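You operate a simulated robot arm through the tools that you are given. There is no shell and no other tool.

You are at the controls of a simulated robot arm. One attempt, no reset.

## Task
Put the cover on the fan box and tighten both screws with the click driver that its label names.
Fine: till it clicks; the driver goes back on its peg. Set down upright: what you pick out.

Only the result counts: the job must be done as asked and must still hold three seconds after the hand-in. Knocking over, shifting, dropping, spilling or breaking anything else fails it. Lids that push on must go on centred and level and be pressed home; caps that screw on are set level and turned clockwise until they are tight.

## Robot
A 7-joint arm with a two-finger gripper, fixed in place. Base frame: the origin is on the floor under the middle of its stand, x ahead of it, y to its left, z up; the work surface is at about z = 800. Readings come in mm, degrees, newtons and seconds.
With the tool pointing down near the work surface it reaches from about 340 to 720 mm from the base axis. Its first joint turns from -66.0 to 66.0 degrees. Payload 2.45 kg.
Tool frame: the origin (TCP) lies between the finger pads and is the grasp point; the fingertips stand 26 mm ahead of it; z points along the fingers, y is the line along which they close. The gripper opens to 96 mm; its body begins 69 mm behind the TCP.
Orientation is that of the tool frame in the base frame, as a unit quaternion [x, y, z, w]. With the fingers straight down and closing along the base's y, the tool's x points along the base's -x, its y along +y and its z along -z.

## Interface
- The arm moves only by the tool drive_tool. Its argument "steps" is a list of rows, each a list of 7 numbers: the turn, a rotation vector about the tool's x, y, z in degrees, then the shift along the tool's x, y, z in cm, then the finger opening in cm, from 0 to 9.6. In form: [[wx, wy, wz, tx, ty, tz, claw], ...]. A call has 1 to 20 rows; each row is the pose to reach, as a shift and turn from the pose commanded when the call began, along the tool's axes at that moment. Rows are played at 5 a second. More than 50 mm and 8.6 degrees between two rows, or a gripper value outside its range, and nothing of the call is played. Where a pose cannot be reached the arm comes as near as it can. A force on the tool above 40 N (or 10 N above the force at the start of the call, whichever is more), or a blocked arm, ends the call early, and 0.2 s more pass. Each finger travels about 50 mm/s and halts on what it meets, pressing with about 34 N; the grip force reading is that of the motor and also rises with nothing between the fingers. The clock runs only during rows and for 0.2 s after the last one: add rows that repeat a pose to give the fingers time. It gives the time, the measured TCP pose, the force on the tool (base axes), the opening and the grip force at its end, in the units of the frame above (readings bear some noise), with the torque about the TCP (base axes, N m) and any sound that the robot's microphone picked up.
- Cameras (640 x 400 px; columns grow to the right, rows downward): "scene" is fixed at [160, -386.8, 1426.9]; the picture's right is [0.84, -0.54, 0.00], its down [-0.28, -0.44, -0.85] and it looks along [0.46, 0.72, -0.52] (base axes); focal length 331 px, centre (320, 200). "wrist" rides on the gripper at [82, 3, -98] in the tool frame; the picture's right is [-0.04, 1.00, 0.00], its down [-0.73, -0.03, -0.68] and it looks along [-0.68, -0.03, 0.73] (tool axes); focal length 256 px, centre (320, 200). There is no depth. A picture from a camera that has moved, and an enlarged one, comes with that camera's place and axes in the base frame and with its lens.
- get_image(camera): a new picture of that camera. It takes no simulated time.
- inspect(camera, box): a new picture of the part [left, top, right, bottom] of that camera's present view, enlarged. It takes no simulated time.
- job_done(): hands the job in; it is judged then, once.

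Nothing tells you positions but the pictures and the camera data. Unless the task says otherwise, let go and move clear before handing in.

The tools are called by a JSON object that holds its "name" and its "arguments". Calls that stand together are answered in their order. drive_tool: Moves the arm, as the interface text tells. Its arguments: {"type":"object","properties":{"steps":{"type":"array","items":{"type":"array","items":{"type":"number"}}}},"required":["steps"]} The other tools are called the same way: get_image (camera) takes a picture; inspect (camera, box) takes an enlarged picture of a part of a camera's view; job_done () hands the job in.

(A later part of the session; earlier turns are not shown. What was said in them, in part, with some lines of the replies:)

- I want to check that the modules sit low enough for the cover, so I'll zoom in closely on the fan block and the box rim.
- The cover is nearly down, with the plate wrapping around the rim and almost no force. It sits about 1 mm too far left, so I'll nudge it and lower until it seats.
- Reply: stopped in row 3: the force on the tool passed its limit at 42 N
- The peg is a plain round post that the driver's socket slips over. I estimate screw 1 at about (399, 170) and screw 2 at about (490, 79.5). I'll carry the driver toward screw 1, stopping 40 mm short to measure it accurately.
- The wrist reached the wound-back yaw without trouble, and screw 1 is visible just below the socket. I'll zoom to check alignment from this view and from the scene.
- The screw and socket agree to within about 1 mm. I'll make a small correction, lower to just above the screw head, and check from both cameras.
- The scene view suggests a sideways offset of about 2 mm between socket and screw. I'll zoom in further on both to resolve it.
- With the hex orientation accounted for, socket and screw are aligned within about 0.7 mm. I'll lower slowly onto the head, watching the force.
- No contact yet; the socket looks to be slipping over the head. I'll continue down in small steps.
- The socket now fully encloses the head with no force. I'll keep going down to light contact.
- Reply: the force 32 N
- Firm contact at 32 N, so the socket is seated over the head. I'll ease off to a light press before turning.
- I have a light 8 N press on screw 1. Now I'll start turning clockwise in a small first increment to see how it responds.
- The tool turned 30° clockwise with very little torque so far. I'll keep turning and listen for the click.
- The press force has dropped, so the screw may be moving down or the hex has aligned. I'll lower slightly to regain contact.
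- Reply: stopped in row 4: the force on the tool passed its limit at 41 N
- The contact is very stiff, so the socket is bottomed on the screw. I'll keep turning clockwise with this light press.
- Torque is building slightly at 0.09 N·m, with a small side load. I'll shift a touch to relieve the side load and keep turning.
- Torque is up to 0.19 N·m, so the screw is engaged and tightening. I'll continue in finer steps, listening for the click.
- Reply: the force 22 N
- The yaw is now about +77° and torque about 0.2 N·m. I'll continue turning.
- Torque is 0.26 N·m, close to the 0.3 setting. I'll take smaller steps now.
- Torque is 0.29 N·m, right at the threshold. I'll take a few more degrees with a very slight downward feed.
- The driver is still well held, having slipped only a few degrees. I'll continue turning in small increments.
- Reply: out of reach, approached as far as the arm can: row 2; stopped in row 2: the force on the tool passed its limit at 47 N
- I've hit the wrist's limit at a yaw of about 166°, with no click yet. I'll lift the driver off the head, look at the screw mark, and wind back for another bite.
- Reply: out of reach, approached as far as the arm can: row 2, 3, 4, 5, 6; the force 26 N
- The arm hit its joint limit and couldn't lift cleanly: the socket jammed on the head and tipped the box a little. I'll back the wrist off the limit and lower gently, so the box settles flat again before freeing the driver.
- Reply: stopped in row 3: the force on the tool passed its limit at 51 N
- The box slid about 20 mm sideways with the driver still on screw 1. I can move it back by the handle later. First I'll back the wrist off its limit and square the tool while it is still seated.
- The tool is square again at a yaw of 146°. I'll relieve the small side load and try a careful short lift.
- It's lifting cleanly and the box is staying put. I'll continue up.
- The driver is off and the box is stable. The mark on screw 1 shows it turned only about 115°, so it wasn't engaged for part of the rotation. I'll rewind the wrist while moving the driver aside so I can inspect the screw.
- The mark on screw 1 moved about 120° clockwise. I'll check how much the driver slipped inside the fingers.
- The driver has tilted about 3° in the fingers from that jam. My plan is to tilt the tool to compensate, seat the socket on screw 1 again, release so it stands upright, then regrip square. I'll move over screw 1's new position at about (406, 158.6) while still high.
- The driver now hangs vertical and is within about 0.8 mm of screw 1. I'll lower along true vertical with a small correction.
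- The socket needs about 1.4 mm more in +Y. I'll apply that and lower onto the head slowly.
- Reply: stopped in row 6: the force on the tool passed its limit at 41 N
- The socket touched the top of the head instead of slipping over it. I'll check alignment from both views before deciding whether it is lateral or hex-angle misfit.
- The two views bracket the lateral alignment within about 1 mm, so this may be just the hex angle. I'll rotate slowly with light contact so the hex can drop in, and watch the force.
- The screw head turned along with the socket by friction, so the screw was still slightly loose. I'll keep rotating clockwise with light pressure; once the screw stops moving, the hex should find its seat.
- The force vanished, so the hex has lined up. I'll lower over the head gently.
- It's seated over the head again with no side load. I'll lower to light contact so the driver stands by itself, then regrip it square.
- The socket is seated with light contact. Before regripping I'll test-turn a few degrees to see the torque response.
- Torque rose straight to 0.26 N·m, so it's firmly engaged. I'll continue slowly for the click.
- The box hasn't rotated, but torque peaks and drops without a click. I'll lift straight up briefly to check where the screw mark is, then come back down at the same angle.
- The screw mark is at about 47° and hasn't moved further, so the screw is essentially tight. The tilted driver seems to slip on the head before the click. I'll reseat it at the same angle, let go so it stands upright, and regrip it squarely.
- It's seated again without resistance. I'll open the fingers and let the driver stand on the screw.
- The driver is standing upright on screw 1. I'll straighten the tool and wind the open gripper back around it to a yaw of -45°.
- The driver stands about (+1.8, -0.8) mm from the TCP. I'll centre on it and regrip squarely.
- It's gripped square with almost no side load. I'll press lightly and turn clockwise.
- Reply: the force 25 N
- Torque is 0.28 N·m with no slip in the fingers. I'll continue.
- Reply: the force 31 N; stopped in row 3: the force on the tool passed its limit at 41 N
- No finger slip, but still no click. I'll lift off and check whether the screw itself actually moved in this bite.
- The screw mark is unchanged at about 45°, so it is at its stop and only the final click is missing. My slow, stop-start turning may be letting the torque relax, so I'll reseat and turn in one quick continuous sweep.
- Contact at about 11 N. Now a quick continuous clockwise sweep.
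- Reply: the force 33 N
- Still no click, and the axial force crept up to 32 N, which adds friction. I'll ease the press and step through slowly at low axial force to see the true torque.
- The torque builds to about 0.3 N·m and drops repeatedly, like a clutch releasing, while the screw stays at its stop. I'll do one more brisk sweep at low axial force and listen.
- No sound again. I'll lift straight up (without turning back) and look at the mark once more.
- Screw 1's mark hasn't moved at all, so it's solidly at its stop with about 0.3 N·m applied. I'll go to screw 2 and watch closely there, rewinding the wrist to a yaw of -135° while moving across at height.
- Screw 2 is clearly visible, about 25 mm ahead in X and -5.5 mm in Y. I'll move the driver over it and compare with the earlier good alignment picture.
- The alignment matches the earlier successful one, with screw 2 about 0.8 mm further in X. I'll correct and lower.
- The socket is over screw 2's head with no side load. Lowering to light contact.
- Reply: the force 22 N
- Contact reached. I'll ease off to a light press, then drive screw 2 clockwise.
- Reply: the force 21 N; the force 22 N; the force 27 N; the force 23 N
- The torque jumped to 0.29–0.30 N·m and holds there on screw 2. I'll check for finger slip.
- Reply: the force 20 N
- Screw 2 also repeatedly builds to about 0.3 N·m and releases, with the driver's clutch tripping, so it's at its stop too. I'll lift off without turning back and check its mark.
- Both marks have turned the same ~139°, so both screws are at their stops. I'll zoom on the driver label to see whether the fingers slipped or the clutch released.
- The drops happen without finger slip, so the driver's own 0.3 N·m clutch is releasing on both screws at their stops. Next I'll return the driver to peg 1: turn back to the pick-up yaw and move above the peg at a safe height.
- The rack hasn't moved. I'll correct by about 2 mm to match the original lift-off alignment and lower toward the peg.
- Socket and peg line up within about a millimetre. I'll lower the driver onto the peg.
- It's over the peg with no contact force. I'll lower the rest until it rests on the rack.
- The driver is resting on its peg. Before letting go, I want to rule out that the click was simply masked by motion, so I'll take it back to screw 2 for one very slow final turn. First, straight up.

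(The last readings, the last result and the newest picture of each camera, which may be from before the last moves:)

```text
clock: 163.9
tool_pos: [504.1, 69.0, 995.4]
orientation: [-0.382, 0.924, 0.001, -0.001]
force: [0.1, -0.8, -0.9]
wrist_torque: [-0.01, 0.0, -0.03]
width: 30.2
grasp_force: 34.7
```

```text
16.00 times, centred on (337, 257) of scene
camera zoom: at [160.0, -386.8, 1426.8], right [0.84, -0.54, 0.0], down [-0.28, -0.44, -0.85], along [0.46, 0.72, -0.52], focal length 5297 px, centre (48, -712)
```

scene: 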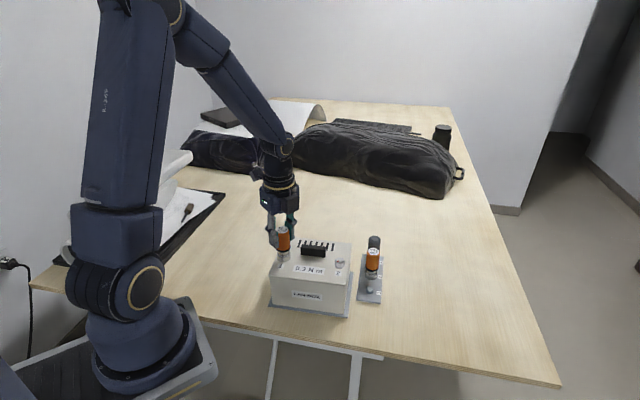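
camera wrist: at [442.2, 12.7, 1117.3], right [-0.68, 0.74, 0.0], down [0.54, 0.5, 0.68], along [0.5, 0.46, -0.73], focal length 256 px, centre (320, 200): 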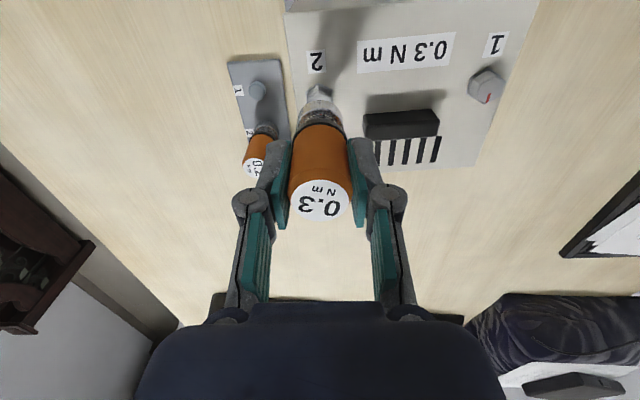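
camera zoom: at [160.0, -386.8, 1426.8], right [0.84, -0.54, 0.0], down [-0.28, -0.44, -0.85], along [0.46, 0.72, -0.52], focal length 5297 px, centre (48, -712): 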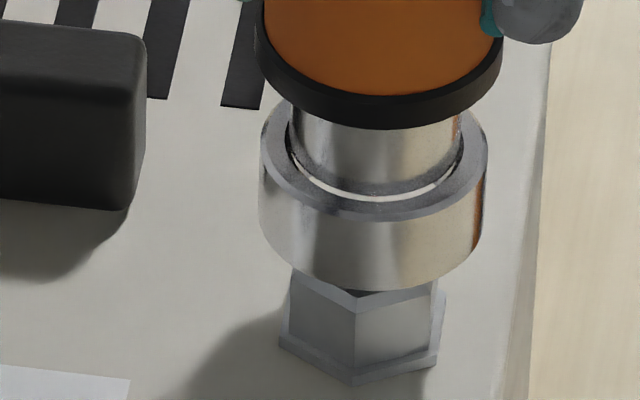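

Aligned now in both views. I'll lower gently onto screw 2.

{"name": "drive_tool", "arguments": {"steps": [[0, 0, 0, 0, 0, 0.3, 2.0], [0, 0, 0, 0, 0, 0.6, 2.0], [0, 0, 0, 0, 0, 0.7, 2.0], [0, 0, 0, 0, 0, 0.8, 2.0], [0, 0, 0, 0, 0, 0.9, 2.0], [0, 0, 0, 0, 0, 0.9, 2.0]]}}

```text
clock: 165.3
tool_pos: [504.8, 69.0, 986.0]
orientation: [-0.382, 0.924, 0.0, -0.001]
force: [1.0, -0.5, -1.6]
wrist_torque: [-0.01, 0.03, 0.0]
width: 30.1
grasp_force: 34.3
```

{"name": "drive_tool", "arguments": {"steps": [[0, 0, 0, 0, 0, 0.15, 2.0], [0, 0, 0, 0, 0, 0.3, 2.0], [0, 0, 0, 0, 0, 0.45, 2.0], [0, 0, 0, 0, 0, 0.6, 2.0], [0, 0, 0, 0, 0, 0.75, 2.0], [0, 0, 0, 0, 0, 0.75, 2.0]]}}

```text
clock: 166.7
tool_pos: [505.0, 69.3, 978.9]
orientation: [-0.382, 0.924, 0.001, -0.001]
force: [0.6, 0.0, -1.8]
wrist_torque: [-0.01, -0.02, -0.02]
width: 30.1
grasp_force: 33.8
```

{"name": "drive_tool", "arguments": {"steps": [[0, 0, 0, 0, 0, 0.1, 2.0], [0, 0, 0, 0, 0, 0.17, 2.0], [0, 0, 0, 0, 0, 0.17, 2.0]]}}

{"name": "drive_tool", "arguments": {"steps": [[0, 0, 0, 0, 0, 0.05, 2.0], [0, 0, 0, 0, 0, 0.08, 2.0], [0, 0, 0, 0, 0, 0.08, 2.0]]}}

```text
clock: 167.5
tool_pos: [504.7, 68.8, 976.5]
orientation: [-0.381, 0.924, 0.001, 0.0]
force: [0.1, -0.6, 0.7]
wrist_torque: [-0.03, 0.02, -0.01]
width: 30.2
grasp_force: 33.7
```

```text
clock: 168.3
tool_pos: [505.8, 68.9, 977.1]
orientation: [-0.382, 0.924, 0.0, 0.001]
force: [-3.1, -1.6, 6.7]
wrist_torque: [-0.04, 0.12, 0.0]
width: 30.2
grasp_force: 33.9
```

Light contact. Now an extremely slow clockwise turn on screw 2.

{"name": "drive_tool", "arguments": {"steps": [[0, 0, 0.8, 0, 0, 0, 2.0], [0, 0, 1.6, 0, 0, 0, 2.0], [0, 0, 2.4, 0, 0, 0, 2.0], [0, 0, 3.2, 0, 0, 0, 2.0], [0, 0, 4.0, 0, 0, 0, 2.0], [0, 0, 4.8, 0, 0, 0, 2.0], [0, 0, 5.6, 0, 0, 0, 2.0], [0, 0, 6.4, 0, 0, 0, 2.0], [0, 0, 7.2, 0, 0, 0, 2.0], [0, 0, 8.0, 0, 0, 0, 2.0]]}}

{"name": "drive_tool", "arguments": {"steps": [[0, 0, 0.3, 0, 0, 0, 2.0], [0, 0, 0.6, 0, 0, 0, 2.0], [0, 0, 0.9, 0, 0, 0, 2.0], [0, 0, 1.2, 0, 0, 0, 2.0], [0, 0, 1.5, 0, 0, 0, 2.0], [0, 0, 1.8, 0, 0, 0, 2.0], [0, 0, 2.1, 0, 0, 0, 2.0], [0, 0, 2.4, 0, 0, 0, 2.0], [0, 0, 2.7, 0, 0, 0, 2.0], [0, 0, 3.0, 0, 0, 0, 2.0], [0, 0, 3.3, 0, 0, 0, 2.0], [0, 0, 3.6, 0, 0, 0, 2.0], [0, 0, 3.9, 0, 0, 0, 2.0], [0, 0, 4.2, 0, 0, 0, 2.0], [0, 0, 4.5, 0, 0, 0, 2.0], [0, 0, 4.8, 0, 0, 0, 2.0], [0, 0, 5.1, 0, 0, 0, 2.0], [0, 0, 5.4, 0, 0, 0, 2.0], [0, 0, 5.7, 0, 0, 0, 2.0], [0, 0, 6.0, 0, 0, 0, 2.0]]}}

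```text
clock: 170.5
tool_pos: [503.7, 68.9, 976.8]
orientation: [-0.317, 0.948, 0.001, 0.0]
force: [0.0, 1.1, -0.2]
wrist_torque: [0.02, 0.0, 0.22]
width: 30.1
grasp_force: 34.2
```

```text
clock: 174.7
tool_pos: [504.7, 69.8, 977.0]
orientation: [-0.266, 0.964, 0.001, 0.0]
force: [-0.1, 0.0, -0.3]
wrist_torque: [0.01, -0.03, 0.13]
width: 30.2
grasp_force: 33.5
```

{"name": "drive_tool", "arguments": {"steps": [[0, 0, 1, 0, 0, 0, 2.0], [0, 0, 1, 0, 0, 0, 2.0], [0, 0, 1, 0, 0, 0, 2.0]]}}

{"name": "drive_tool", "arguments": {"steps": [[0, 0, 1, 0, 0, 0, 2.0], [0, 0, 1, 0, 0, 0, 2.0], [0, 0, 1, 0, 0, 0, 2.0]]}}

{"name": "drive_tool", "arguments": {"steps": [[0, 0, 1, 0, 0, 0, 2.0], [0, 0, 1, 0, 0, 0, 2.0], [0, 0, 1, 0, 0, 0, 2.0]]}}

{"name": "drive_tool", "arguments": {"steps": [[0, 0, 1, 0, 0, 0, 2.0], [0, 0, 1, 0, 0, 0, 2.0], [0, 0, 1, 0, 0, 0, 2.0]]}}

{"name": "drive_tool", "arguments": {"steps": [[0, 0, 1, 0, 0, 0, 2.0], [0, 0, 1, 0, 0, 0, 2.0], [0, 0, 1, 0, 0, 0, 2.0]]}}

{"name": "drive_tool", "arguments": {"steps": [[0, 0, 1, 0, 0, 0, 2.0], [0, 0, 1, 0, 0, 0, 2.0], [0, 0, 1, 0, 0, 0, 2.0]]}}

{"name": "drive_tool", "arguments": {"steps": [[0, 0, 1, 0, 0, 0, 2.0], [0, 0, 1, 0, 0, 0, 2.0], [0, 0, 1, 0, 0, 0, 2.0]]}}

{"name": "drive_tool", "arguments": {"steps": [[0, 0, 1, 0, 0, 0, 2.0], [0, 0, 1, 0, 0, 0, 2.0], [0, 0, 1, 0, 0, 0, 2.0]]}}

```text
clock: 175.5
tool_pos: [503.6, 68.2, 976.2]
orientation: [-0.258, 0.966, 0.001, 0.0]
force: [1.0, 0.6, 1.4]
wrist_torque: [-0.03, -0.09, 0.15]
width: 30.3
grasp_force: 34.2
```

```text
clock: 176.3
tool_pos: [504.1, 68.2, 977.6]
orientation: [-0.25, 0.968, 0.001, 0.0]
force: [0.8, 2.1, 3.5]
wrist_torque: [0.08, -0.07, 0.19]
width: 30.2
grasp_force: 33.8
```

```text
clock: 177.1
tool_pos: [502.5, 68.7, 977.3]
orientation: [-0.241, 0.97, 0.001, 0.0]
force: [-0.4, 0.0, 9.1]
wrist_torque: [-0.03, 0.02, 0.21]
width: 30.3
grasp_force: 34.2
```

```text
clock: 177.9
tool_pos: [504.6, 69.3, 977.8]
orientation: [-0.233, 0.972, 0.001, 0.0]
force: [-4.0, -1.4, 14.0]
wrist_torque: [-0.1, 0.17, 0.21]
width: 30.1
grasp_force: 33.8
```

```text
clock: 178.7
tool_pos: [504.8, 69.2, 976.6]
orientation: [-0.224, 0.975, 0.001, 0.0]
force: [-1.1, 1.5, 10.2]
wrist_torque: [0.06, 0.01, 0.25]
width: 29.8
grasp_force: 33.8
```

```text
clock: 179.5
tool_pos: [505.1, 68.8, 976.3]
orientation: [-0.216, 0.976, 0.001, 0.0]
force: [-3.0, -0.4, 13.3]
wrist_torque: [0.0, 0.1, 0.21]
width: 30.4
grasp_force: 33.8
```

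```text
clock: 180.3
tool_pos: [505.1, 69.3, 976.8]
orientation: [-0.208, 0.978, 0.002, 0.0]
force: [1.2, 0.4, 2.7]
wrist_torque: [-0.01, -0.09, 0.28]
width: 30.2
grasp_force: 34.2
```

```text
clock: 181.1
tool_pos: [504.2, 68.3, 976.7]
orientation: [-0.199, 0.98, 0.001, 0.0]
force: [0.4, 0.5, -1.4]
wrist_torque: [0.0, -0.01, 0.11]
width: 30.4
grasp_force: 33.6
```

The slow turn shows the same pattern: torque climbs to about 0.28–0.3 and the clutch releases to 0.11. Both screws are at their stops at the driver's rated torque. I'll lift off and return the driver to its peg.

{"name": "drive_tool", "arguments": {"steps": [[0, 0, 0, 0, 0, -0.2, 2.0], [0, 0, 0, 0, 0, -0.8, 2.0], [0, 0, 0, 0, 0, -1.8, 2.0], [0, 0, 0, 0, 0, -3.2, 2.0], [0, 0, 0, 0, 0, -4.8, 2.0], [0, 0, -7, 0, 0, -4.8, 2.0], [0, 0, -14, 0, 0, -4.8, 2.0], [0, 0, -22, 0, 0, -4.8, 2.0], [0, 0, -22, 0, 0, -4.8, 2.0]]}}

{"name": "inspect", "arguments": {"camera": "scene", "box": [328, 252, 350, 270]}}

{"name": "get_image", "arguments": {"camera": "wrist"}}

```text
clock: 183.1
tool_pos: [504.3, 68.7, 1025.5]
orientation: [-0.383, 0.924, 0.0, 0.0]
force: [-0.4, -0.8, -2.1]
wrist_torque: [0.0, -0.01, 0.05]
width: 30.3
grasp_force: 33.8
```

```text
16.00 times, centred on (339, 261) of scene
camera zoom: at [160.0, -386.8, 1426.8], right [0.84, -0.54, 0.0], down [-0.28, -0.44, -0.85], along [0.46, 0.72, -0.52], focal length 5297 px, centre (16, -776)
```

zoom: 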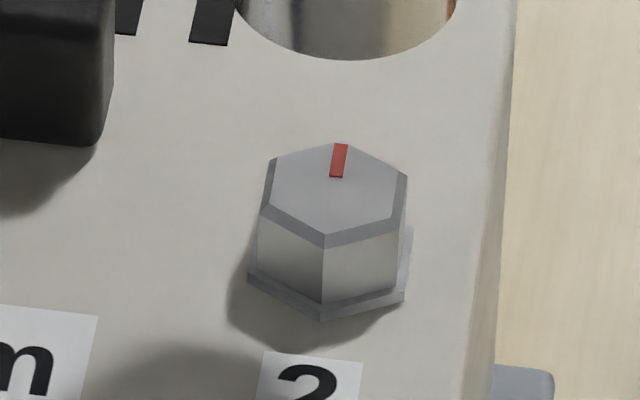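

```text
taken
camera wrist: at [444.0, 13.7, 1121.3], right [-0.68, 0.74, 0.0], down [0.54, 0.5, 0.68], along [0.5, 0.46, -0.73], focal length 256 px, centre (320, 200)
```

wrist: 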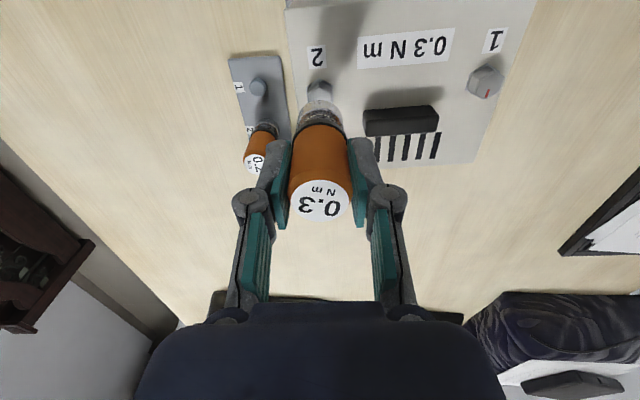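

Both marks are fixed at their stops. I'll move back over peg 1 and lower the driver onto it.

{"name": "drive_tool", "arguments": {"steps": [[0, 0, 0, -0.7, -2.4, 0, 2.0], [0, 0, 0, -1.4, -4.8, 0, 2.0], [0, 0, 0, -2.1, -7.18, 0, 2.0], [0, 0, 0, -2.1, -7.18, 3.0, 2.0], [0, 0, 0, -2.1, -7.18, 6.5, 2.0], [0, 0, 0, -2.1, -7.18, 10.0, 2.0], [0, 0, 0, -2.1, -7.18, 11.3, 2.0], [0, 0, 0, -2.1, -7.18, 11.3, 2.0]]}}

{"name": "inspect", "arguments": {"camera": "wrist", "box": [280, 50, 360, 130]}}

{"name": "inspect", "arguments": {"camera": "scene", "box": [355, 255, 395, 305]}}

```text
clock: 184.9
tool_pos: [568.6, 31.6, 911.6]
orientation: [-0.382, 0.924, 0.001, 0.0]
force: [0.1, 0.4, -1.0]
wrist_torque: [0.01, -0.01, 0.02]
width: 30.2
grasp_force: 34.1
```

```text
5.00 times, centred on (320, 90) of wrist
camera zoom: at [507.9, -24.5, 1007.8], right [-0.68, 0.74, 0.0], down [0.54, 0.5, 0.68], along [0.5, 0.46, -0.73], focal length 1280 px, centre (320, 750)
```

zoom: 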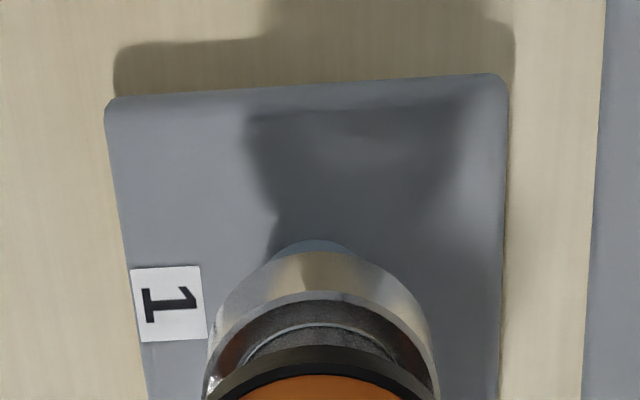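

```text
8.00 times, centred on (375, 280) of scene
camera zoom: at [160.0, -386.8, 1426.8], right [0.84, -0.54, 0.0], down [-0.28, -0.44, -0.85], along [0.46, 0.72, -0.52], focal length 2649 px, centre (-120, -440)
```

zoom: 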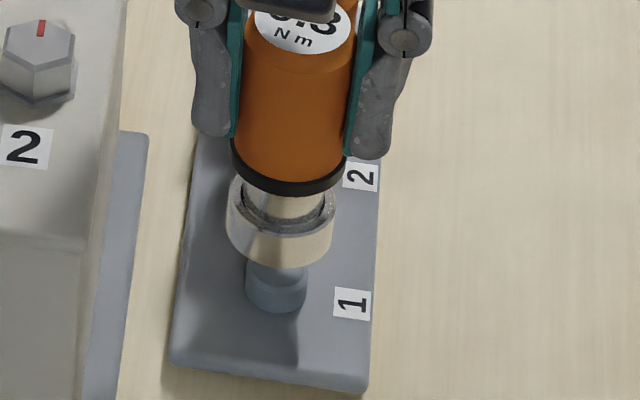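

{"name": "drive_tool", "arguments": {"steps": [[0, 0, 0, -0.1, -0.05, 0.3, 2.0], [0, 0, 0, -0.1, -0.05, 0.8, 2.0], [0, 0, 0, -0.1, -0.05, 1.3, 2.0], [0, 0, 0, -0.1, -0.05, 1.8, 2.0], [0, 0, 0, -0.1, -0.05, 2.3, 2.0], [0, 0, 0, -0.1, -0.05, 2.3, 2.0]]}}

{"name": "drive_tool", "arguments": {"steps": [[0, 0, 0, 0, 0, 0.2, 2.0], [0, 0, 0, 0, 0, 0.35, 2.0], [0, 0, 0, 0, 0, 0.45, 2.0], [0, 0, 0, 0, 0, 0.45, 2.0]]}}

```text
clock: 186.3
tool_pos: [571.2, 32.2, 889.4]
orientation: [-0.381, 0.925, 0.001, 0.0]
force: [-0.1, -0.1, -1.6]
wrist_torque: [0.05, 0.01, 0.02]
width: 30.4
grasp_force: 34.5
```

```text
clock: 187.3
tool_pos: [571.1, 33.6, 884.4]
orientation: [-0.382, 0.924, 0.0, 0.0]
force: [-0.5, -0.3, -1.6]
wrist_torque: [0.02, 0.04, 0.01]
width: 30.2
grasp_force: 33.5
```

{"name": "drive_tool", "arguments": {"steps": [[0, 0, 0, 0, 0, 0.1, 2.0], [0, 0, 0, 0, 0, 0.2, 2.0], [0, 0, 0, 0, 0, 0.2, 2.0]]}}

{"name": "drive_tool", "arguments": {"steps": [[0, 0, 0, 0, 0, 0.05, 2.0], [0, 0, 0, 0, 0, 0.1, 2.0], [0, 0, 0, 0, 0, 0.1, 2.0]]}}

```text
clock: 188.1
tool_pos: [570.4, 33.3, 882.9]
orientation: [-0.382, 0.924, 0.001, 0.0]
force: [-0.3, 0.8, -1.2]
wrist_torque: [0.0, -0.01, -0.01]
width: 30.2
grasp_force: 33.8
```

```text
clock: 188.9
tool_pos: [571.1, 32.8, 882.0]
orientation: [-0.382, 0.924, 0.001, 0.0]
force: [-1.6, -0.1, 2.4]
wrist_torque: [0.02, 0.04, 0.03]
width: 29.9
grasp_force: 33.6
```

The driver is resting on the rack around its peg. I'll check, then release and rise.

{"name": "inspect", "arguments": {"camera": "scene", "box": [350, 225, 400, 305]}}

{"name": "drive_tool", "arguments": {"steps": [[0, 0, 0, 0, 0, 0, 3.3], [0, 0, 0, 0, 0, 0, 4.0], [0, 0, 0, 0, 0, 0, 5.0], [0, 0, 0, 0, 0, 0, 6.0], [0, 0, 0, 0, 0, 0, 6.0]]}}

{"name": "inspect", "arguments": {"camera": "scene", "box": [350, 225, 400, 305]}}

{"name": "get_image", "arguments": {"camera": "wrist"}}

```text
5.00 times, centred on (375, 265) of scene
camera zoom: at [159.9, -386.8, 1426.9], right [0.84, -0.54, 0.0], down [-0.28, -0.44, -0.85], along [0.46, 0.72, -0.52], focal length 1655 px, centre (45, -125)
```

zoom: 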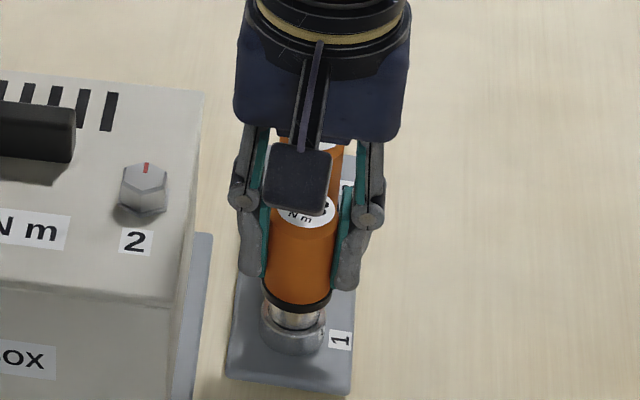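

```text
clock: 190.1
tool_pos: [572.0, 33.0, 882.9]
orientation: [-0.382, 0.924, 0.0, 0.0]
force: [-0.5, 0.1, 0.0]
wrist_torque: [-0.02, 0.03, 0.0]
width: 60.0
grasp_force: 0.1
```

```text
5.00 times, centred on (375, 265) of scene
camera zoom: at [160.0, -386.8, 1426.9], right [0.84, -0.54, 0.0], down [-0.28, -0.44, -0.85], along [0.46, 0.72, -0.52], focal length 1655 px, centre (45, -125)
```

zoom: 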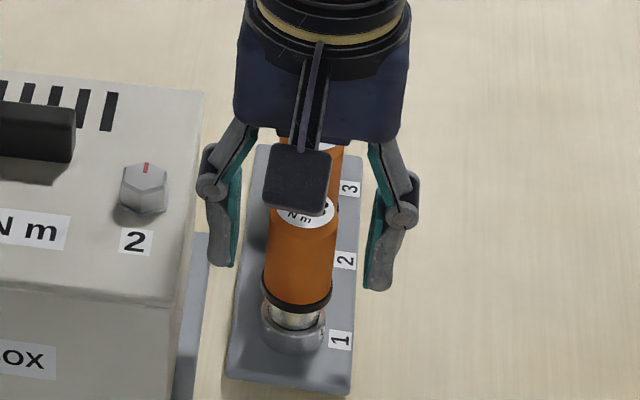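

```text
taken
camera wrist: at [510.7, -22.5, 977.8], right [-0.68, 0.74, 0.0], down [0.54, 0.5, 0.68], along [0.5, 0.46, -0.73], focal length 256 px, centre (320, 200)
```

wrist: 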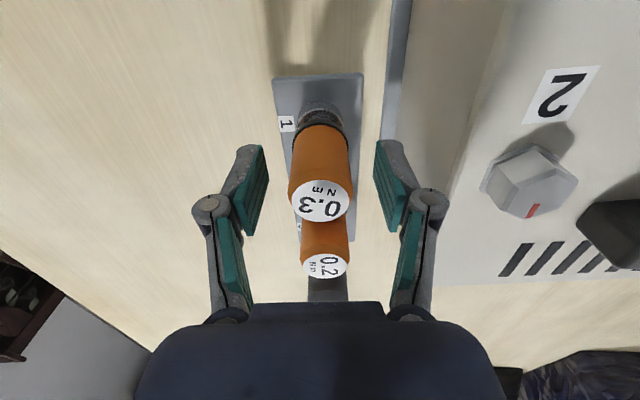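

The 0.3 driver stands upright on its peg. I'll rise clear; then I want to slide the box (now screwed together) back to where it stood, since it shifted about 18 mm and turned about 2° during the jam.

{"name": "drive_tool", "arguments": {"steps": [[0, 0, 0, 0, 0, -1.5, 6.0], [0, 0, 0, 0, 0, -4.0, 6.0], [0, 0, 0, 0, 0, -7.5, 6.0], [0, 0, 0, 0, 0, -11.0, 6.0], [0, 0, 0, 0, 0, -14.0, 6.0], [0, 0, 0, 0, 0, -14.0, 6.0]]}}

{"name": "drive_tool", "arguments": {"steps": [[0, 0, 8, 0, 1.2, 0, 6.0], [0, 0, 16, 0, 2.4, 0, 6.0], [0, 0, 24, 0, 3.6, 0, 6.0], [0, 0, 32, 0, 4.8, 0, 6.0], [0, 0, 40, 0, 6.0, 0, 6.0], [0, 0, 48, 0, 7.2, 0, 6.0], [0, 0, 56, 0, 8.4, 0, 6.0], [0, 0, 64, 0, 9.6, 0, 6.0], [0, 0, 72, 0, 10.8, 0, 6.0], [0, 0, 80, 0, 12.0, 0, 6.0], [0, 0, 88, 0, 13.2, 0, 6.0], [0, 0, 88, 0, 13.68, 0, 6.0], [0, 0, 88, 0, 13.68, 0, 6.0]]}}

{"name": "get_image", "arguments": {"camera": "wrist"}}

{"name": "get_image", "arguments": {"camera": "scene"}}

{"name": "inspect", "arguments": {"camera": "wrist", "box": [240, 40, 400, 190]}}

```text
clock: 191.5
tool_pos: [570.7, 32.1, 1021.0]
orientation: [-0.381, 0.924, 0.001, -0.001]
force: [0.3, -0.7, -0.3]
wrist_torque: [0.02, 0.02, 0.0]
width: 60.2
grasp_force: 0.0
```

```text
clock: 194.3
tool_pos: [474.7, 130.2, 1022.5]
orientation: [0.368, 0.93, 0.0, -0.001]
force: [-0.3, -0.2, 0.0]
wrist_torque: [0.01, 0.0, -0.02]
width: 60.1
grasp_force: 0.1
```

```text
taken
camera wrist: at [415.9, 187.6, 1118.0], right [0.71, 0.7, 0.0], down [0.52, -0.52, 0.68], along [0.48, -0.48, -0.73], focal length 256 px, centre (320, 200)
```

wrist: 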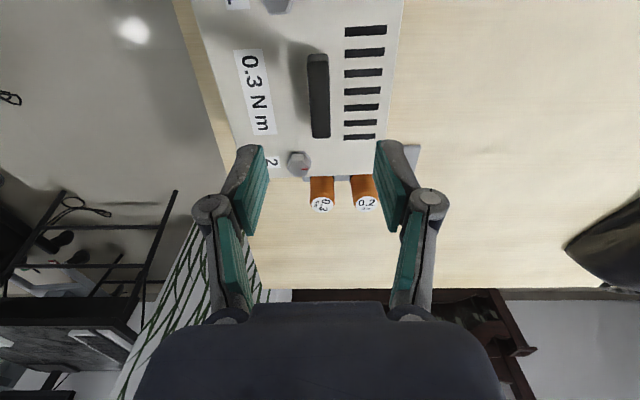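

```text
taken
```

scene: 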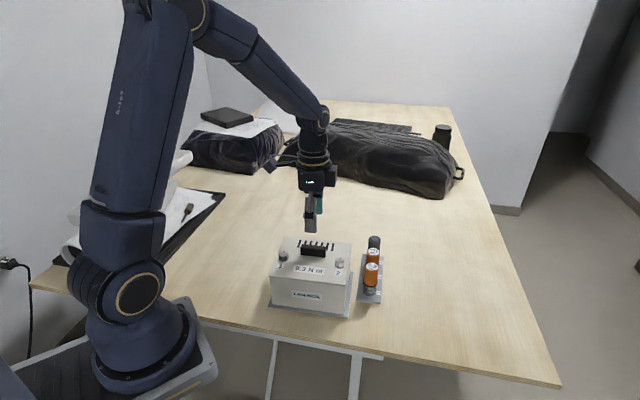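

```text
2.67 times, centred on (320, 115) of wrist
camera zoom: at [415.9, 187.6, 1118.0], right [0.71, 0.7, 0.0], down [0.52, -0.52, 0.68], along [0.48, -0.48, -0.73], focal length 683 px, centre (320, 427)
```

zoom: 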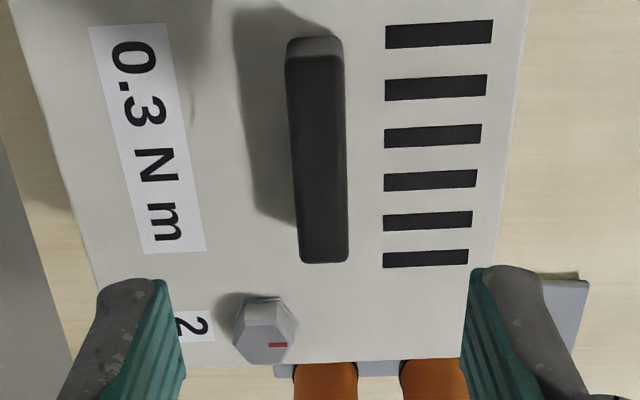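

The handle is directly below, aligned within half a degree. I'll descend and grip it.

{"name": "drive_tool", "arguments": {"steps": [[0, 0, -0.4, 0.06, 0, 2.5, 5.5], [0, 0, -0.4, 0.06, 0, 5.0, 5.0], [0, 0, -0.4, 0.06, 0, 7.0, 4.5], [0, 0, -0.4, 0.06, 0, 8.3, 4.0], [0, 0, -0.4, 0.06, 0, 8.8, 4.0], [0, 0, -0.4, 0.06, 0, 8.8, 4.0]]}}

{"name": "inspect", "arguments": {"camera": "wrist", "box": [240, 80, 400, 260]}}

```text
clock: 195.7
tool_pos: [472.7, 131.6, 933.5]
orientation: [0.364, 0.931, 0.001, -0.001]
force: [0.3, 0.8, -1.6]
wrist_torque: [0.0, 0.01, 0.0]
width: 40.1
grasp_force: 0.1
```

```text
2.22 times, centred on (320, 170) of wrist
camera zoom: at [414.7, 188.1, 1029.5], right [0.71, 0.71, 0.0], down [0.52, -0.52, 0.68], along [0.48, -0.48, -0.73], focal length 569 px, centre (320, 267)
```

zoom: 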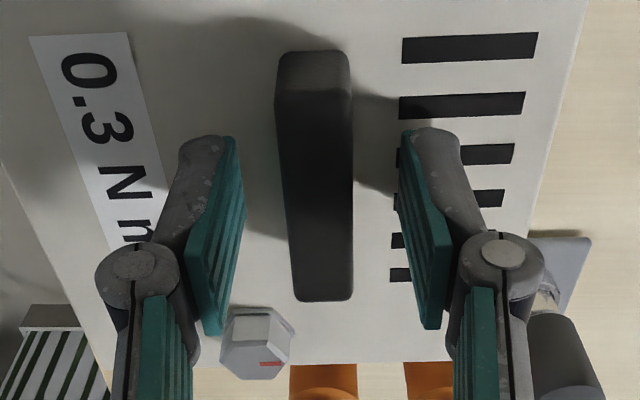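

{"name": "drive_tool", "arguments": {"steps": [[0, 0, 0, 0, 0, 0, 3.0], [0, 0, 0, 0, 0, 0, 2.2], [0, 0, 0, 0, 0, 0, 1.7], [0, 0, 0, 0, 0, 0, 1.0], [0, 0, 0, 0, 0, 0, 0.5], [0, 0, 0, 0, 0, 0, 0.5]]}}

{"name": "inspect", "arguments": {"camera": "scene", "box": [240, 220, 360, 295]}}

```text
clock: 197.1
tool_pos: [472.9, 130.3, 933.5]
orientation: [0.364, 0.931, 0.001, -0.001]
force: [-1.7, -2.3, 0.8]
wrist_torque: [-0.05, 0.04, 0.14]
width: 15.3
grasp_force: 34.0
```

```text
5.33 times, centred on (300, 258) of scene
camera zoom: at [159.9, -386.9, 1426.8], right [0.84, -0.54, 0.0], down [-0.28, -0.44, -0.85], along [0.46, 0.72, -0.52], focal length 1766 px, centre (427, -107)
```

zoom: 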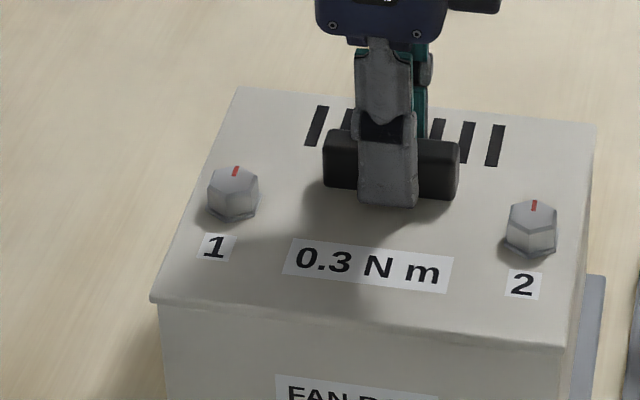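

The handle is gripped. I'll slide the box slowly back along its original direction, about 16 mm and 2° of turn.

{"name": "drive_tool", "arguments": {"steps": [[0, 0, 0.2, 0.15, 0.02, 0, 0.5], [0, 0, 0.4, 0.3, 0.04, 0, 0.5], [0, 0, 0.7, 0.5, 0.06, 0, 0.5], [0, 0, 0.9, 0.7, 0.08, 0, 0.5], [0, 0, 1.2, 0.9, 0.11, 0, 0.5], [0, 0, 1.5, 1.1, 0.13, 0, 0.5], [0, 0, 1.8, 1.3, 0.16, 0, 0.5], [0, 0, 2.0, 1.5, 0.18, 0, 0.5], [0, 0, 2.2, 1.63, 0.2, 0, 0.5], [0, 0, 2.2, 1.63, 0.2, 0, 0.5], [0, 0, 2.2, 1.63, 0.2, 0, 0.5]]}}

{"name": "inspect", "arguments": {"camera": "scene", "box": [240, 220, 360, 295]}}

{"name": "inspect", "arguments": {"camera": "scene", "box": [250, 255, 290, 280]}}

{"name": "inspect", "arguments": {"camera": "scene", "box": [315, 265, 355, 290]}}

```text
clock: 199.5
tool_pos: [463.8, 141.9, 934.3]
orientation: [0.382, 0.924, 0.001, 0.0]
force: [4.3, -8.8, -9.5]
wrist_torque: [-0.23, -0.11, 0.37]
width: 15.5
grasp_force: 34.4
```

```text
5.33 times, centred on (300, 258) of scene
camera zoom: at [160.3, -387.0, 1426.8], right [0.84, -0.54, 0.0], down [-0.28, -0.44, -0.85], along [0.46, 0.72, -0.52], focal length 1766 px, centre (427, -107)
```

zoom: 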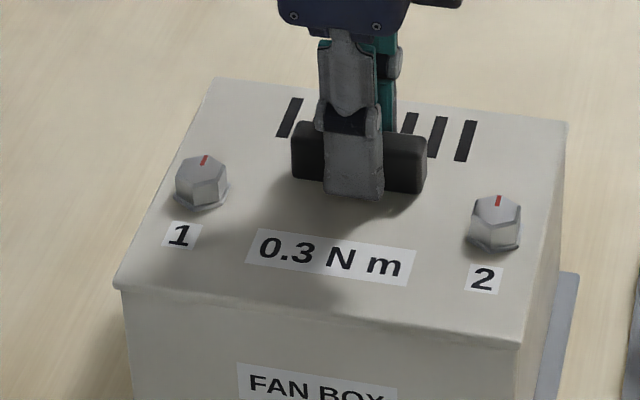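

```text
16.00 times, centred on (270, 268) of scene
camera zoom: at [160.3, -387.0, 1426.8], right [0.84, -0.54, 0.0], down [-0.28, -0.44, -0.85], along [0.46, 0.72, -0.52], focal length 5297 px, centre (1120, -880)
```

zoom: 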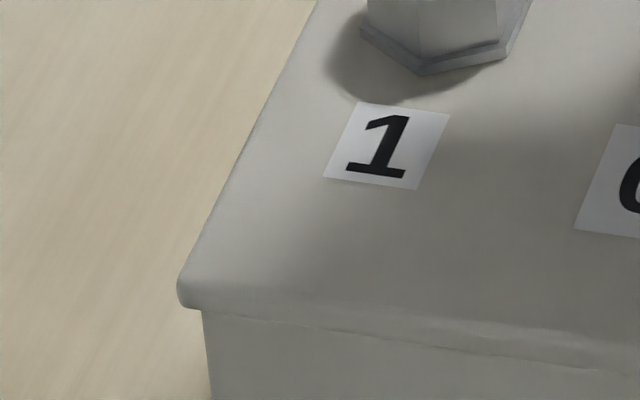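

```text
16.00 times, centred on (335, 278) of scene
camera zoom: at [160.3, -387.0, 1426.8], right [0.84, -0.54, 0.0], down [-0.28, -0.44, -0.85], along [0.46, 0.72, -0.52], focal length 5297 px, centre (80, -1040)
```

zoom: 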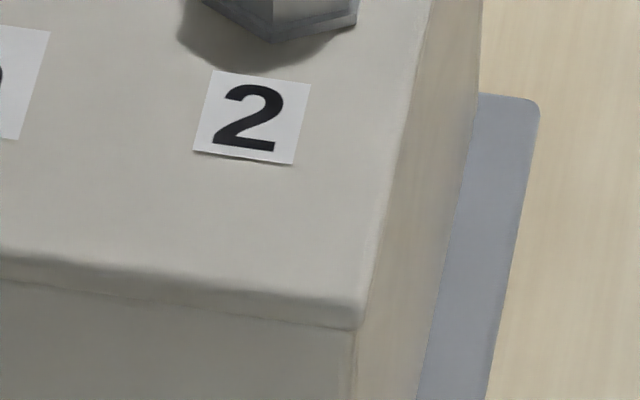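

It's nearly back, with about 3.6 mm and 0.4° left because the fingers slipped a bit along the handle. I'll slide a little further.

{"name": "drive_tool", "arguments": {"steps": [[0, 0, 0.1, 0.1, 0, 0, 0.5], [0, 0, 0.2, 0.2, 0, 0, 0.5], [0, 0, 0.3, 0.3, 0, 0, 0.5], [0, 0, 0.5, 0.4, 0, 0, 0.5], [0, 0, 0.5, 0.4, 0, 0, 0.5], [0, 0, 0.5, 0.4, 0, 0, 0.5]]}}

{"name": "inspect", "arguments": {"camera": "scene", "box": [250, 255, 290, 280]}}

{"name": "inspect", "arguments": {"camera": "scene", "box": [315, 265, 355, 290]}}

```text
clock: 200.9
tool_pos: [461.0, 145.4, 932.6]
orientation: [0.386, 0.922, 0.001, 0.001]
force: [7.3, -14.4, -0.3]
wrist_torque: [-0.48, -0.32, 0.45]
width: 15.4
grasp_force: 34.4
```

```text
16.00 times, centred on (270, 268) of scene
camera zoom: at [160.1, -387.2, 1426.7], right [0.84, -0.54, 0.0], down [-0.28, -0.44, -0.85], along [0.46, 0.72, -0.52], focal length 5297 px, centre (1120, -880)
```

zoom: 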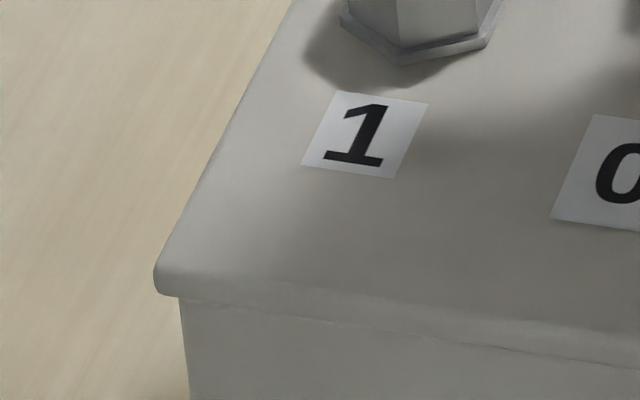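

```text
16.00 times, centred on (335, 278) of scene
camera zoom: at [160.1, -387.2, 1426.7], right [0.84, -0.54, 0.0], down [-0.28, -0.44, -0.85], along [0.46, 0.72, -0.52], focal length 5297 px, centre (80, -1040)
```

zoom: 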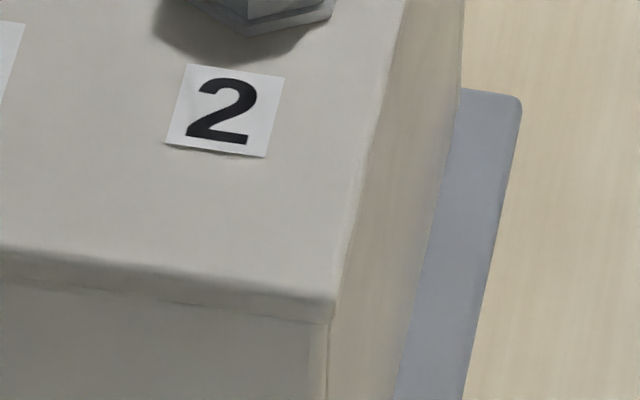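

It's back within about 2 mm. A tiny nudge forward, then release.

{"name": "drive_tool", "arguments": {"steps": [[0, 0, 0, 0, -0.1, 0, 0.5], [0, 0, 0, 0, -0.2, 0, 0.5], [0, 0, 0, 0, -0.25, 0, 0.5], [0, 0, 0, 0, -0.25, 0, 0.5]]}}

{"name": "inspect", "arguments": {"camera": "scene", "box": [250, 255, 290, 280]}}

{"name": "inspect", "arguments": {"camera": "scene", "box": [315, 265, 355, 290]}}

```text
clock: 201.9
tool_pos: [460.2, 145.9, 934.0]
orientation: [0.386, 0.923, 0.001, 0.0]
force: [14.5, 1.3, -8.0]
wrist_torque: [0.07, -0.36, 0.29]
width: 15.6
grasp_force: 33.6
```

```text
16.00 times, centred on (270, 268) of scene
camera zoom: at [160.4, -386.7, 1426.8], right [0.84, -0.54, 0.0], down [-0.28, -0.44, -0.85], along [0.46, 0.72, -0.53], focal length 5297 px, centre (1120, -880)
```

zoom: 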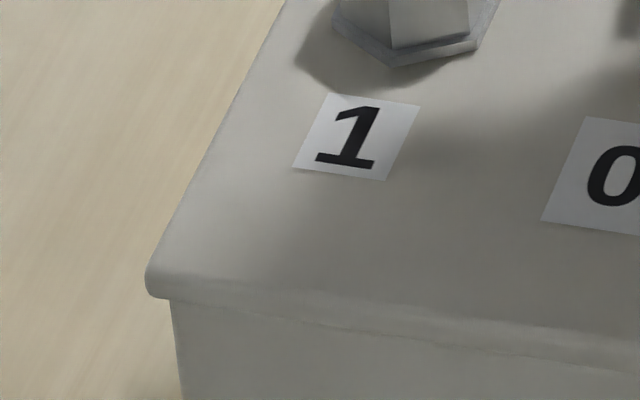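

```text
16.00 times, centred on (335, 278) of scene
camera zoom: at [160.4, -386.7, 1426.8], right [0.84, -0.54, 0.0], down [-0.28, -0.44, -0.85], along [0.46, 0.72, -0.53], focal length 5297 px, centre (80, -1040)
```

zoom: 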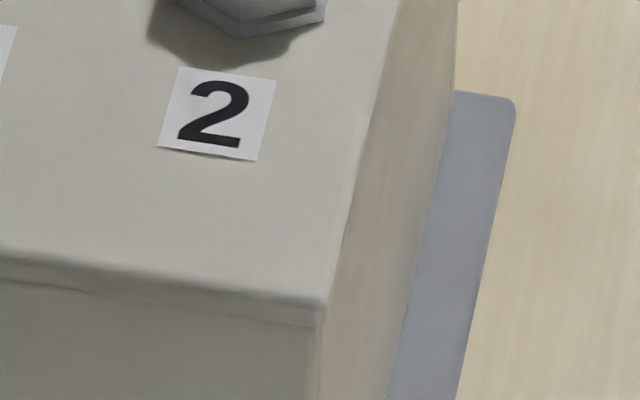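

The box is back to within about 1 mm of where it stood. I'll release the handle and rise.

{"name": "drive_tool", "arguments": {"steps": [[0, 0, 0, 0, 0, 0, 2.0], [0, 0, 0, 0, 0, 0, 3.0], [0, 0, 0, 0, 0, 0, 4.0], [0, 0, 0, 0, 0, 0, 4.0], [0, 0, 0, 0, 0, -1.0, 4.0], [0, 0, 0, 0, 0, -3.0, 4.0], [0, 0, 0, 0, 0, -6.0, 5.0], [0, 0, 0, 0, 0, -10.0, 6.0], [0, 0, 0, 0, 0, -13.0, 6.0], [0, 0, 0, 0, 0, -13.0, 6.0]]}}

{"name": "get_image", "arguments": {"camera": "scene"}}

{"name": "inspect", "arguments": {"camera": "scene", "box": [240, 220, 400, 330]}}

{"name": "inspect", "arguments": {"camera": "scene", "box": [240, 220, 360, 295]}}

{"name": "get_image", "arguments": {"camera": "wrist"}}

```text
clock: 204.1
tool_pos: [459.8, 143.6, 1064.7]
orientation: [0.386, 0.923, 0.0, 0.0]
force: [0.0, 0.8, 0.1]
wrist_torque: [0.01, -0.03, 0.02]
width: 59.8
grasp_force: 0.0
```

```text
taken
```

scene: 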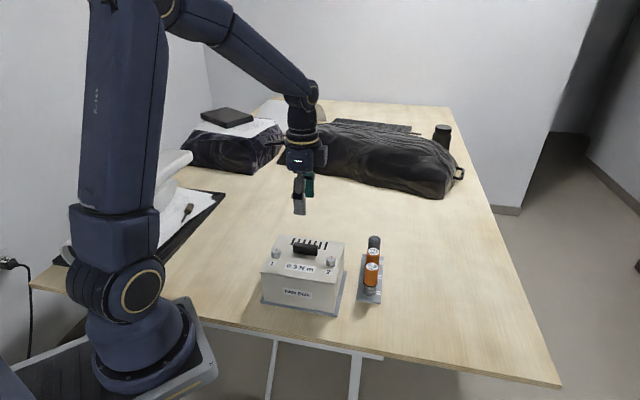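

```text
3.64 times, centred on (320, 275) of scene
camera zoom: at [159.9, -386.8, 1426.9], right [0.84, -0.54, 0.0], down [-0.28, -0.44, -0.85], along [0.46, 0.72, -0.52], focal length 1204 px, centre (320, -73)
```

zoom: 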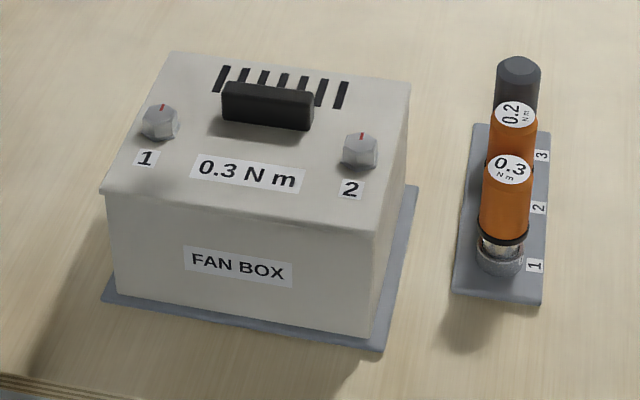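

```text
5.33 times, centred on (300, 258) of scene
camera zoom: at [159.9, -386.8, 1426.9], right [0.84, -0.54, 0.0], down [-0.28, -0.44, -0.85], along [0.46, 0.72, -0.52], focal length 1766 px, centre (427, -107)
```

zoom: 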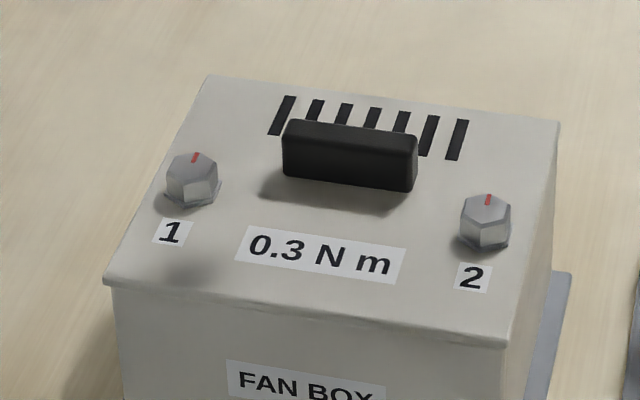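

```text
taken
camera wrist: at [403.6, 204.9, 1160.3], right [0.74, 0.67, 0.0], down [0.49, -0.54, 0.68], along [0.46, -0.5, -0.73], focal length 256 px, centre (320, 200)
```

wrist: 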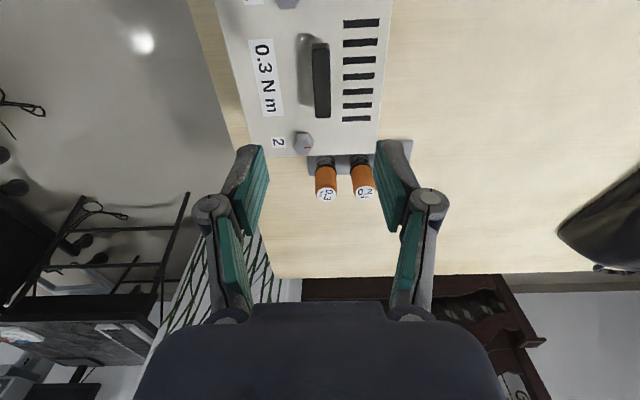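

The box is back in place, the cover looks flush, and the 0.3 driver is on its peg. Before handing in I'll check the seam and levelness closely.

{"name": "inspect", "arguments": {"camera": "scene", "box": [255, 265, 285, 285]}}

{"name": "inspect", "arguments": {"camera": "scene", "box": [322, 272, 346, 290]}}

{"name": "inspect", "arguments": {"camera": "scene", "box": [330, 235, 354, 255]}}

{"name": "inspect", "arguments": {"camera": "scene", "box": [355, 235, 395, 300]}}

```text
16.00 times, centred on (270, 275) of scene
camera zoom: at [159.9, -386.8, 1426.9], right [0.84, -0.54, 0.0], down [-0.28, -0.44, -0.85], along [0.46, 0.72, -0.52], focal length 5297 px, centre (1120, -1000)
```

zoom: 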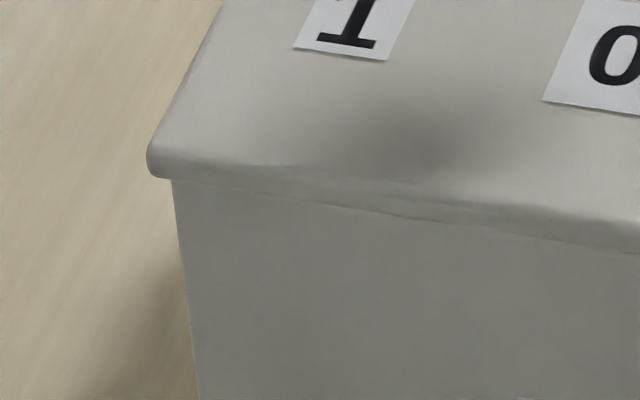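

```text
16.00 times, centred on (334, 281) of scene
camera zoom: at [159.9, -386.8, 1426.9], right [0.84, -0.54, 0.0], down [-0.28, -0.44, -0.85], along [0.46, 0.72, -0.52], focal length 5297 px, centre (96, -1096)
```

zoom: 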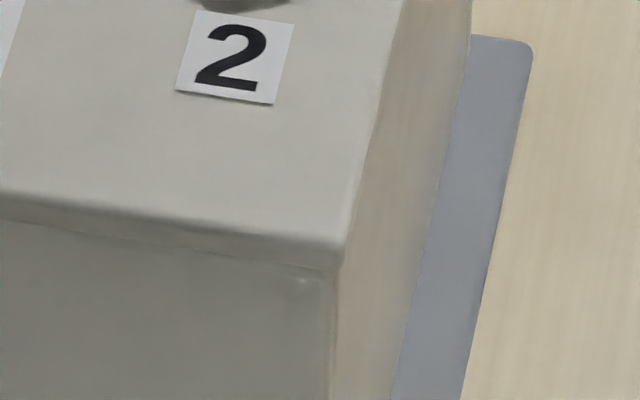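

```text
16.00 times, centred on (342, 245) of scene
camera zoom: at [159.9, -386.8, 1426.9], right [0.84, -0.54, 0.0], down [-0.28, -0.44, -0.85], along [0.46, 0.72, -0.52], focal length 5297 px, centre (-32, -520)
```

zoom: 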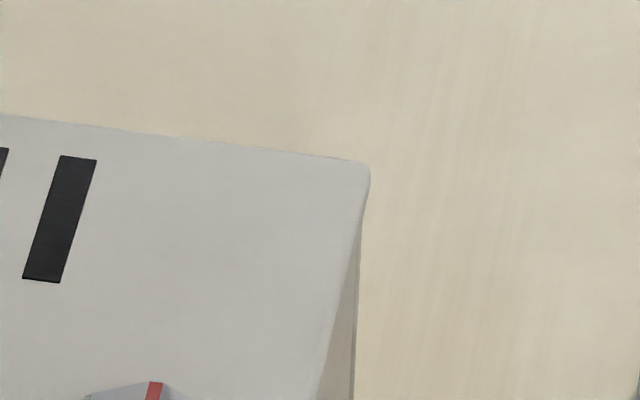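

```text
6.15 times, centred on (375, 268) of scene
camera zoom: at [159.9, -386.8, 1426.9], right [0.84, -0.54, 0.0], down [-0.28, -0.44, -0.85], along [0.46, 0.72, -0.52], focal length 2037 px, centre (-18, -215)
```

zoom: 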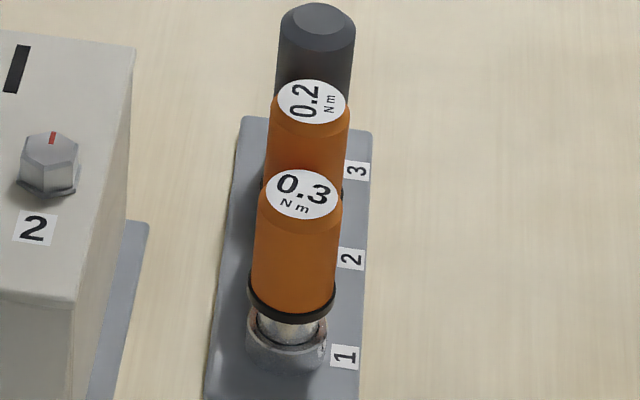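

{"name": "inspect", "arguments": {"camera": "scene", "box": [320, 248, 342, 266]}}

{"name": "inspect", "arguments": {"camera": "scene", "box": [264, 240, 286, 258]}}

{"name": "inspect", "arguments": {"camera": "wrist", "box": [280, 120, 330, 165]}}

```text
16.00 times, centred on (331, 257) of scene
camera zoom: at [159.9, -386.8, 1426.9], right [0.84, -0.54, 0.0], down [-0.28, -0.44, -0.85], along [0.46, 0.72, -0.52], focal length 5297 px, centre (144, -712)
```

zoom: 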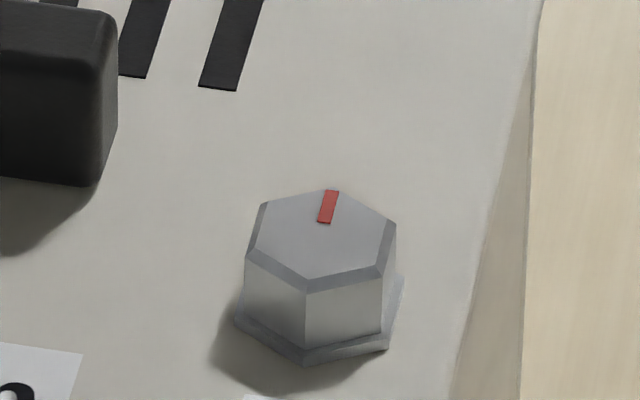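

```text
16.00 times, centred on (275, 249) of scene
camera zoom: at [159.9, -386.8, 1426.9], right [0.84, -0.54, 0.0], down [-0.28, -0.44, -0.85], along [0.46, 0.72, -0.52], focal length 5297 px, centre (1040, -584)
```

zoom: 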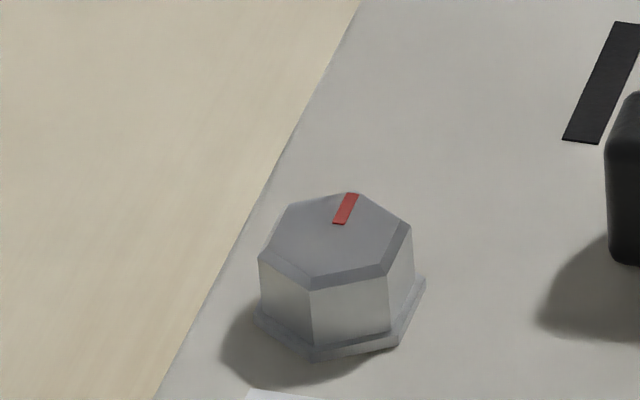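

```text
8.89 times, centred on (305, 142) of wrist
camera zoom: at [403.6, 204.9, 1160.3], right [0.74, 0.67, 0.0], down [0.49, -0.54, 0.68], along [0.46, -0.5, -0.73], focal length 2276 px, centre (453, 711)
```

zoom: 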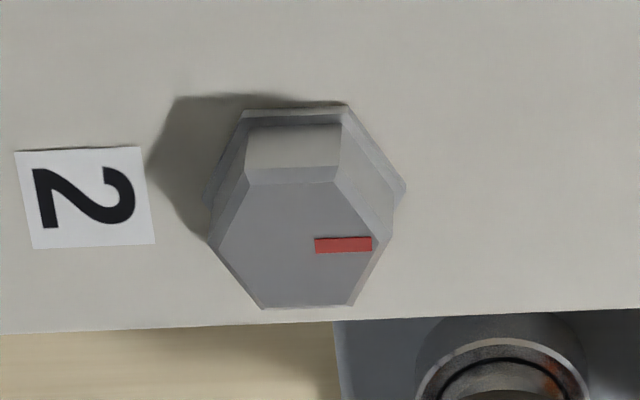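

The cover is flush, both screw marks are at their stops, the driver is upright on its peg and the box is back in place. I'll move the arm well clear.

{"name": "drive_tool", "arguments": {"steps": [[0, 0, 0, 0, 0, -2.0, 6.0], [0, 0, 0, 0, 0, -4.0, 6.0], [0, 0, 0, 0, 0, -6.0, 6.0], [0, 0, 0, 0, 0, -8.0, 6.0], [0, 0, 0, 0, 0, -8.0, 6.0]]}}

{"name": "get_image", "arguments": {"camera": "scene"}}

{"name": "inspect", "arguments": {"camera": "scene", "box": [240, 210, 400, 330]}}

```text
clock: 205.3
tool_pos: [459.1, 144.2, 1144.4]
orientation: [0.386, 0.923, 0.0, -0.001]
force: [0.1, 0.0, 0.1]
wrist_torque: [0.03, 0.0, 0.0]
width: 60.1
grasp_force: 0.1
```

```text
taken
```

scene: 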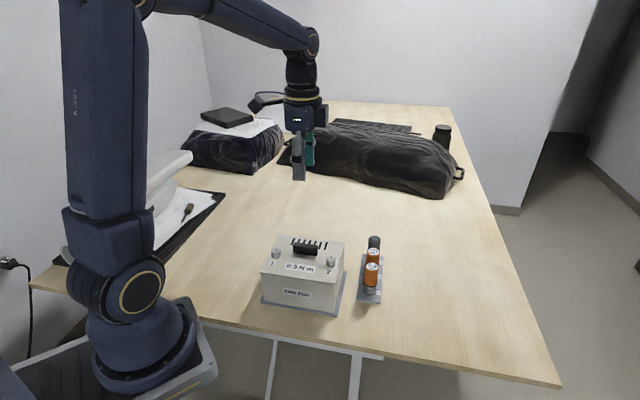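

```text
3.33 times, centred on (320, 270) of scene
camera zoom: at [160.0, -386.8, 1426.9], right [0.84, -0.54, 0.0], down [-0.28, -0.44, -0.85], along [0.46, 0.72, -0.52], focal length 1104 px, centre (320, -33)
```

zoom: 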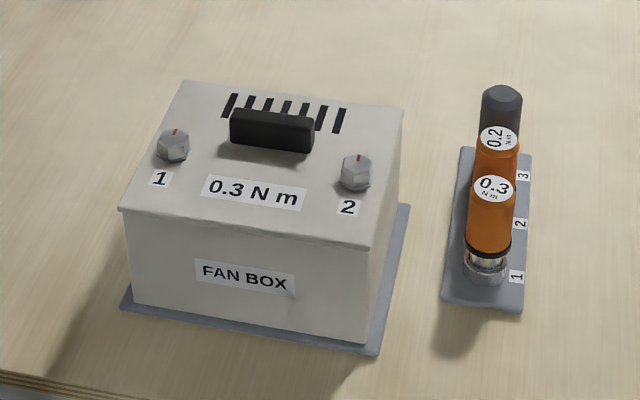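

The final view matches the starting layout: cover seated and level, and both screws turned clockwise to their stops at the 0.3 driver's limit. The driver is upright on peg 1, nothing else is disturbed, and the arm is clear. I never heard a click from the microphone; I'm relying on the repeated release at about 0.3 N·m on both screws. Handing in.

{"name": "job_done", "arguments": {}}

```text
The job is handed in.
```

I put the cover on the fan box and drove both screws with the 0.3 N·m driver, but the microphone never reported a click. I can't be sure the screws count as tightened "till it clicks".

- **Cover:** it is seated level, centred to within about 1 mm, and pressed home at about 42 N.
- **Driver choice:** the cover's label reads 0.3 N m, so I used the orange 0.3 driver from peg 1, on screw 1 first and then screw 2.
- **Screws:** each turned clockwise until it stopped moving. On both, the torque then rose to about 0.3 N·m and dropped back, again and again, while the screw stayed still. I took that as the driver's clutch releasing.
- **Box moved during the job:** the wrist hit its limit on screw 1. The driver jammed on the head, tipped the box a little, and slid it about 18 mm and turned it about 2°. I later slid it back by the handle to within about 1 mm of where it started.
- **Driver:** it is back upright on peg 1. The other drivers and everything else on the table look undisturbed, and the arm is clear.
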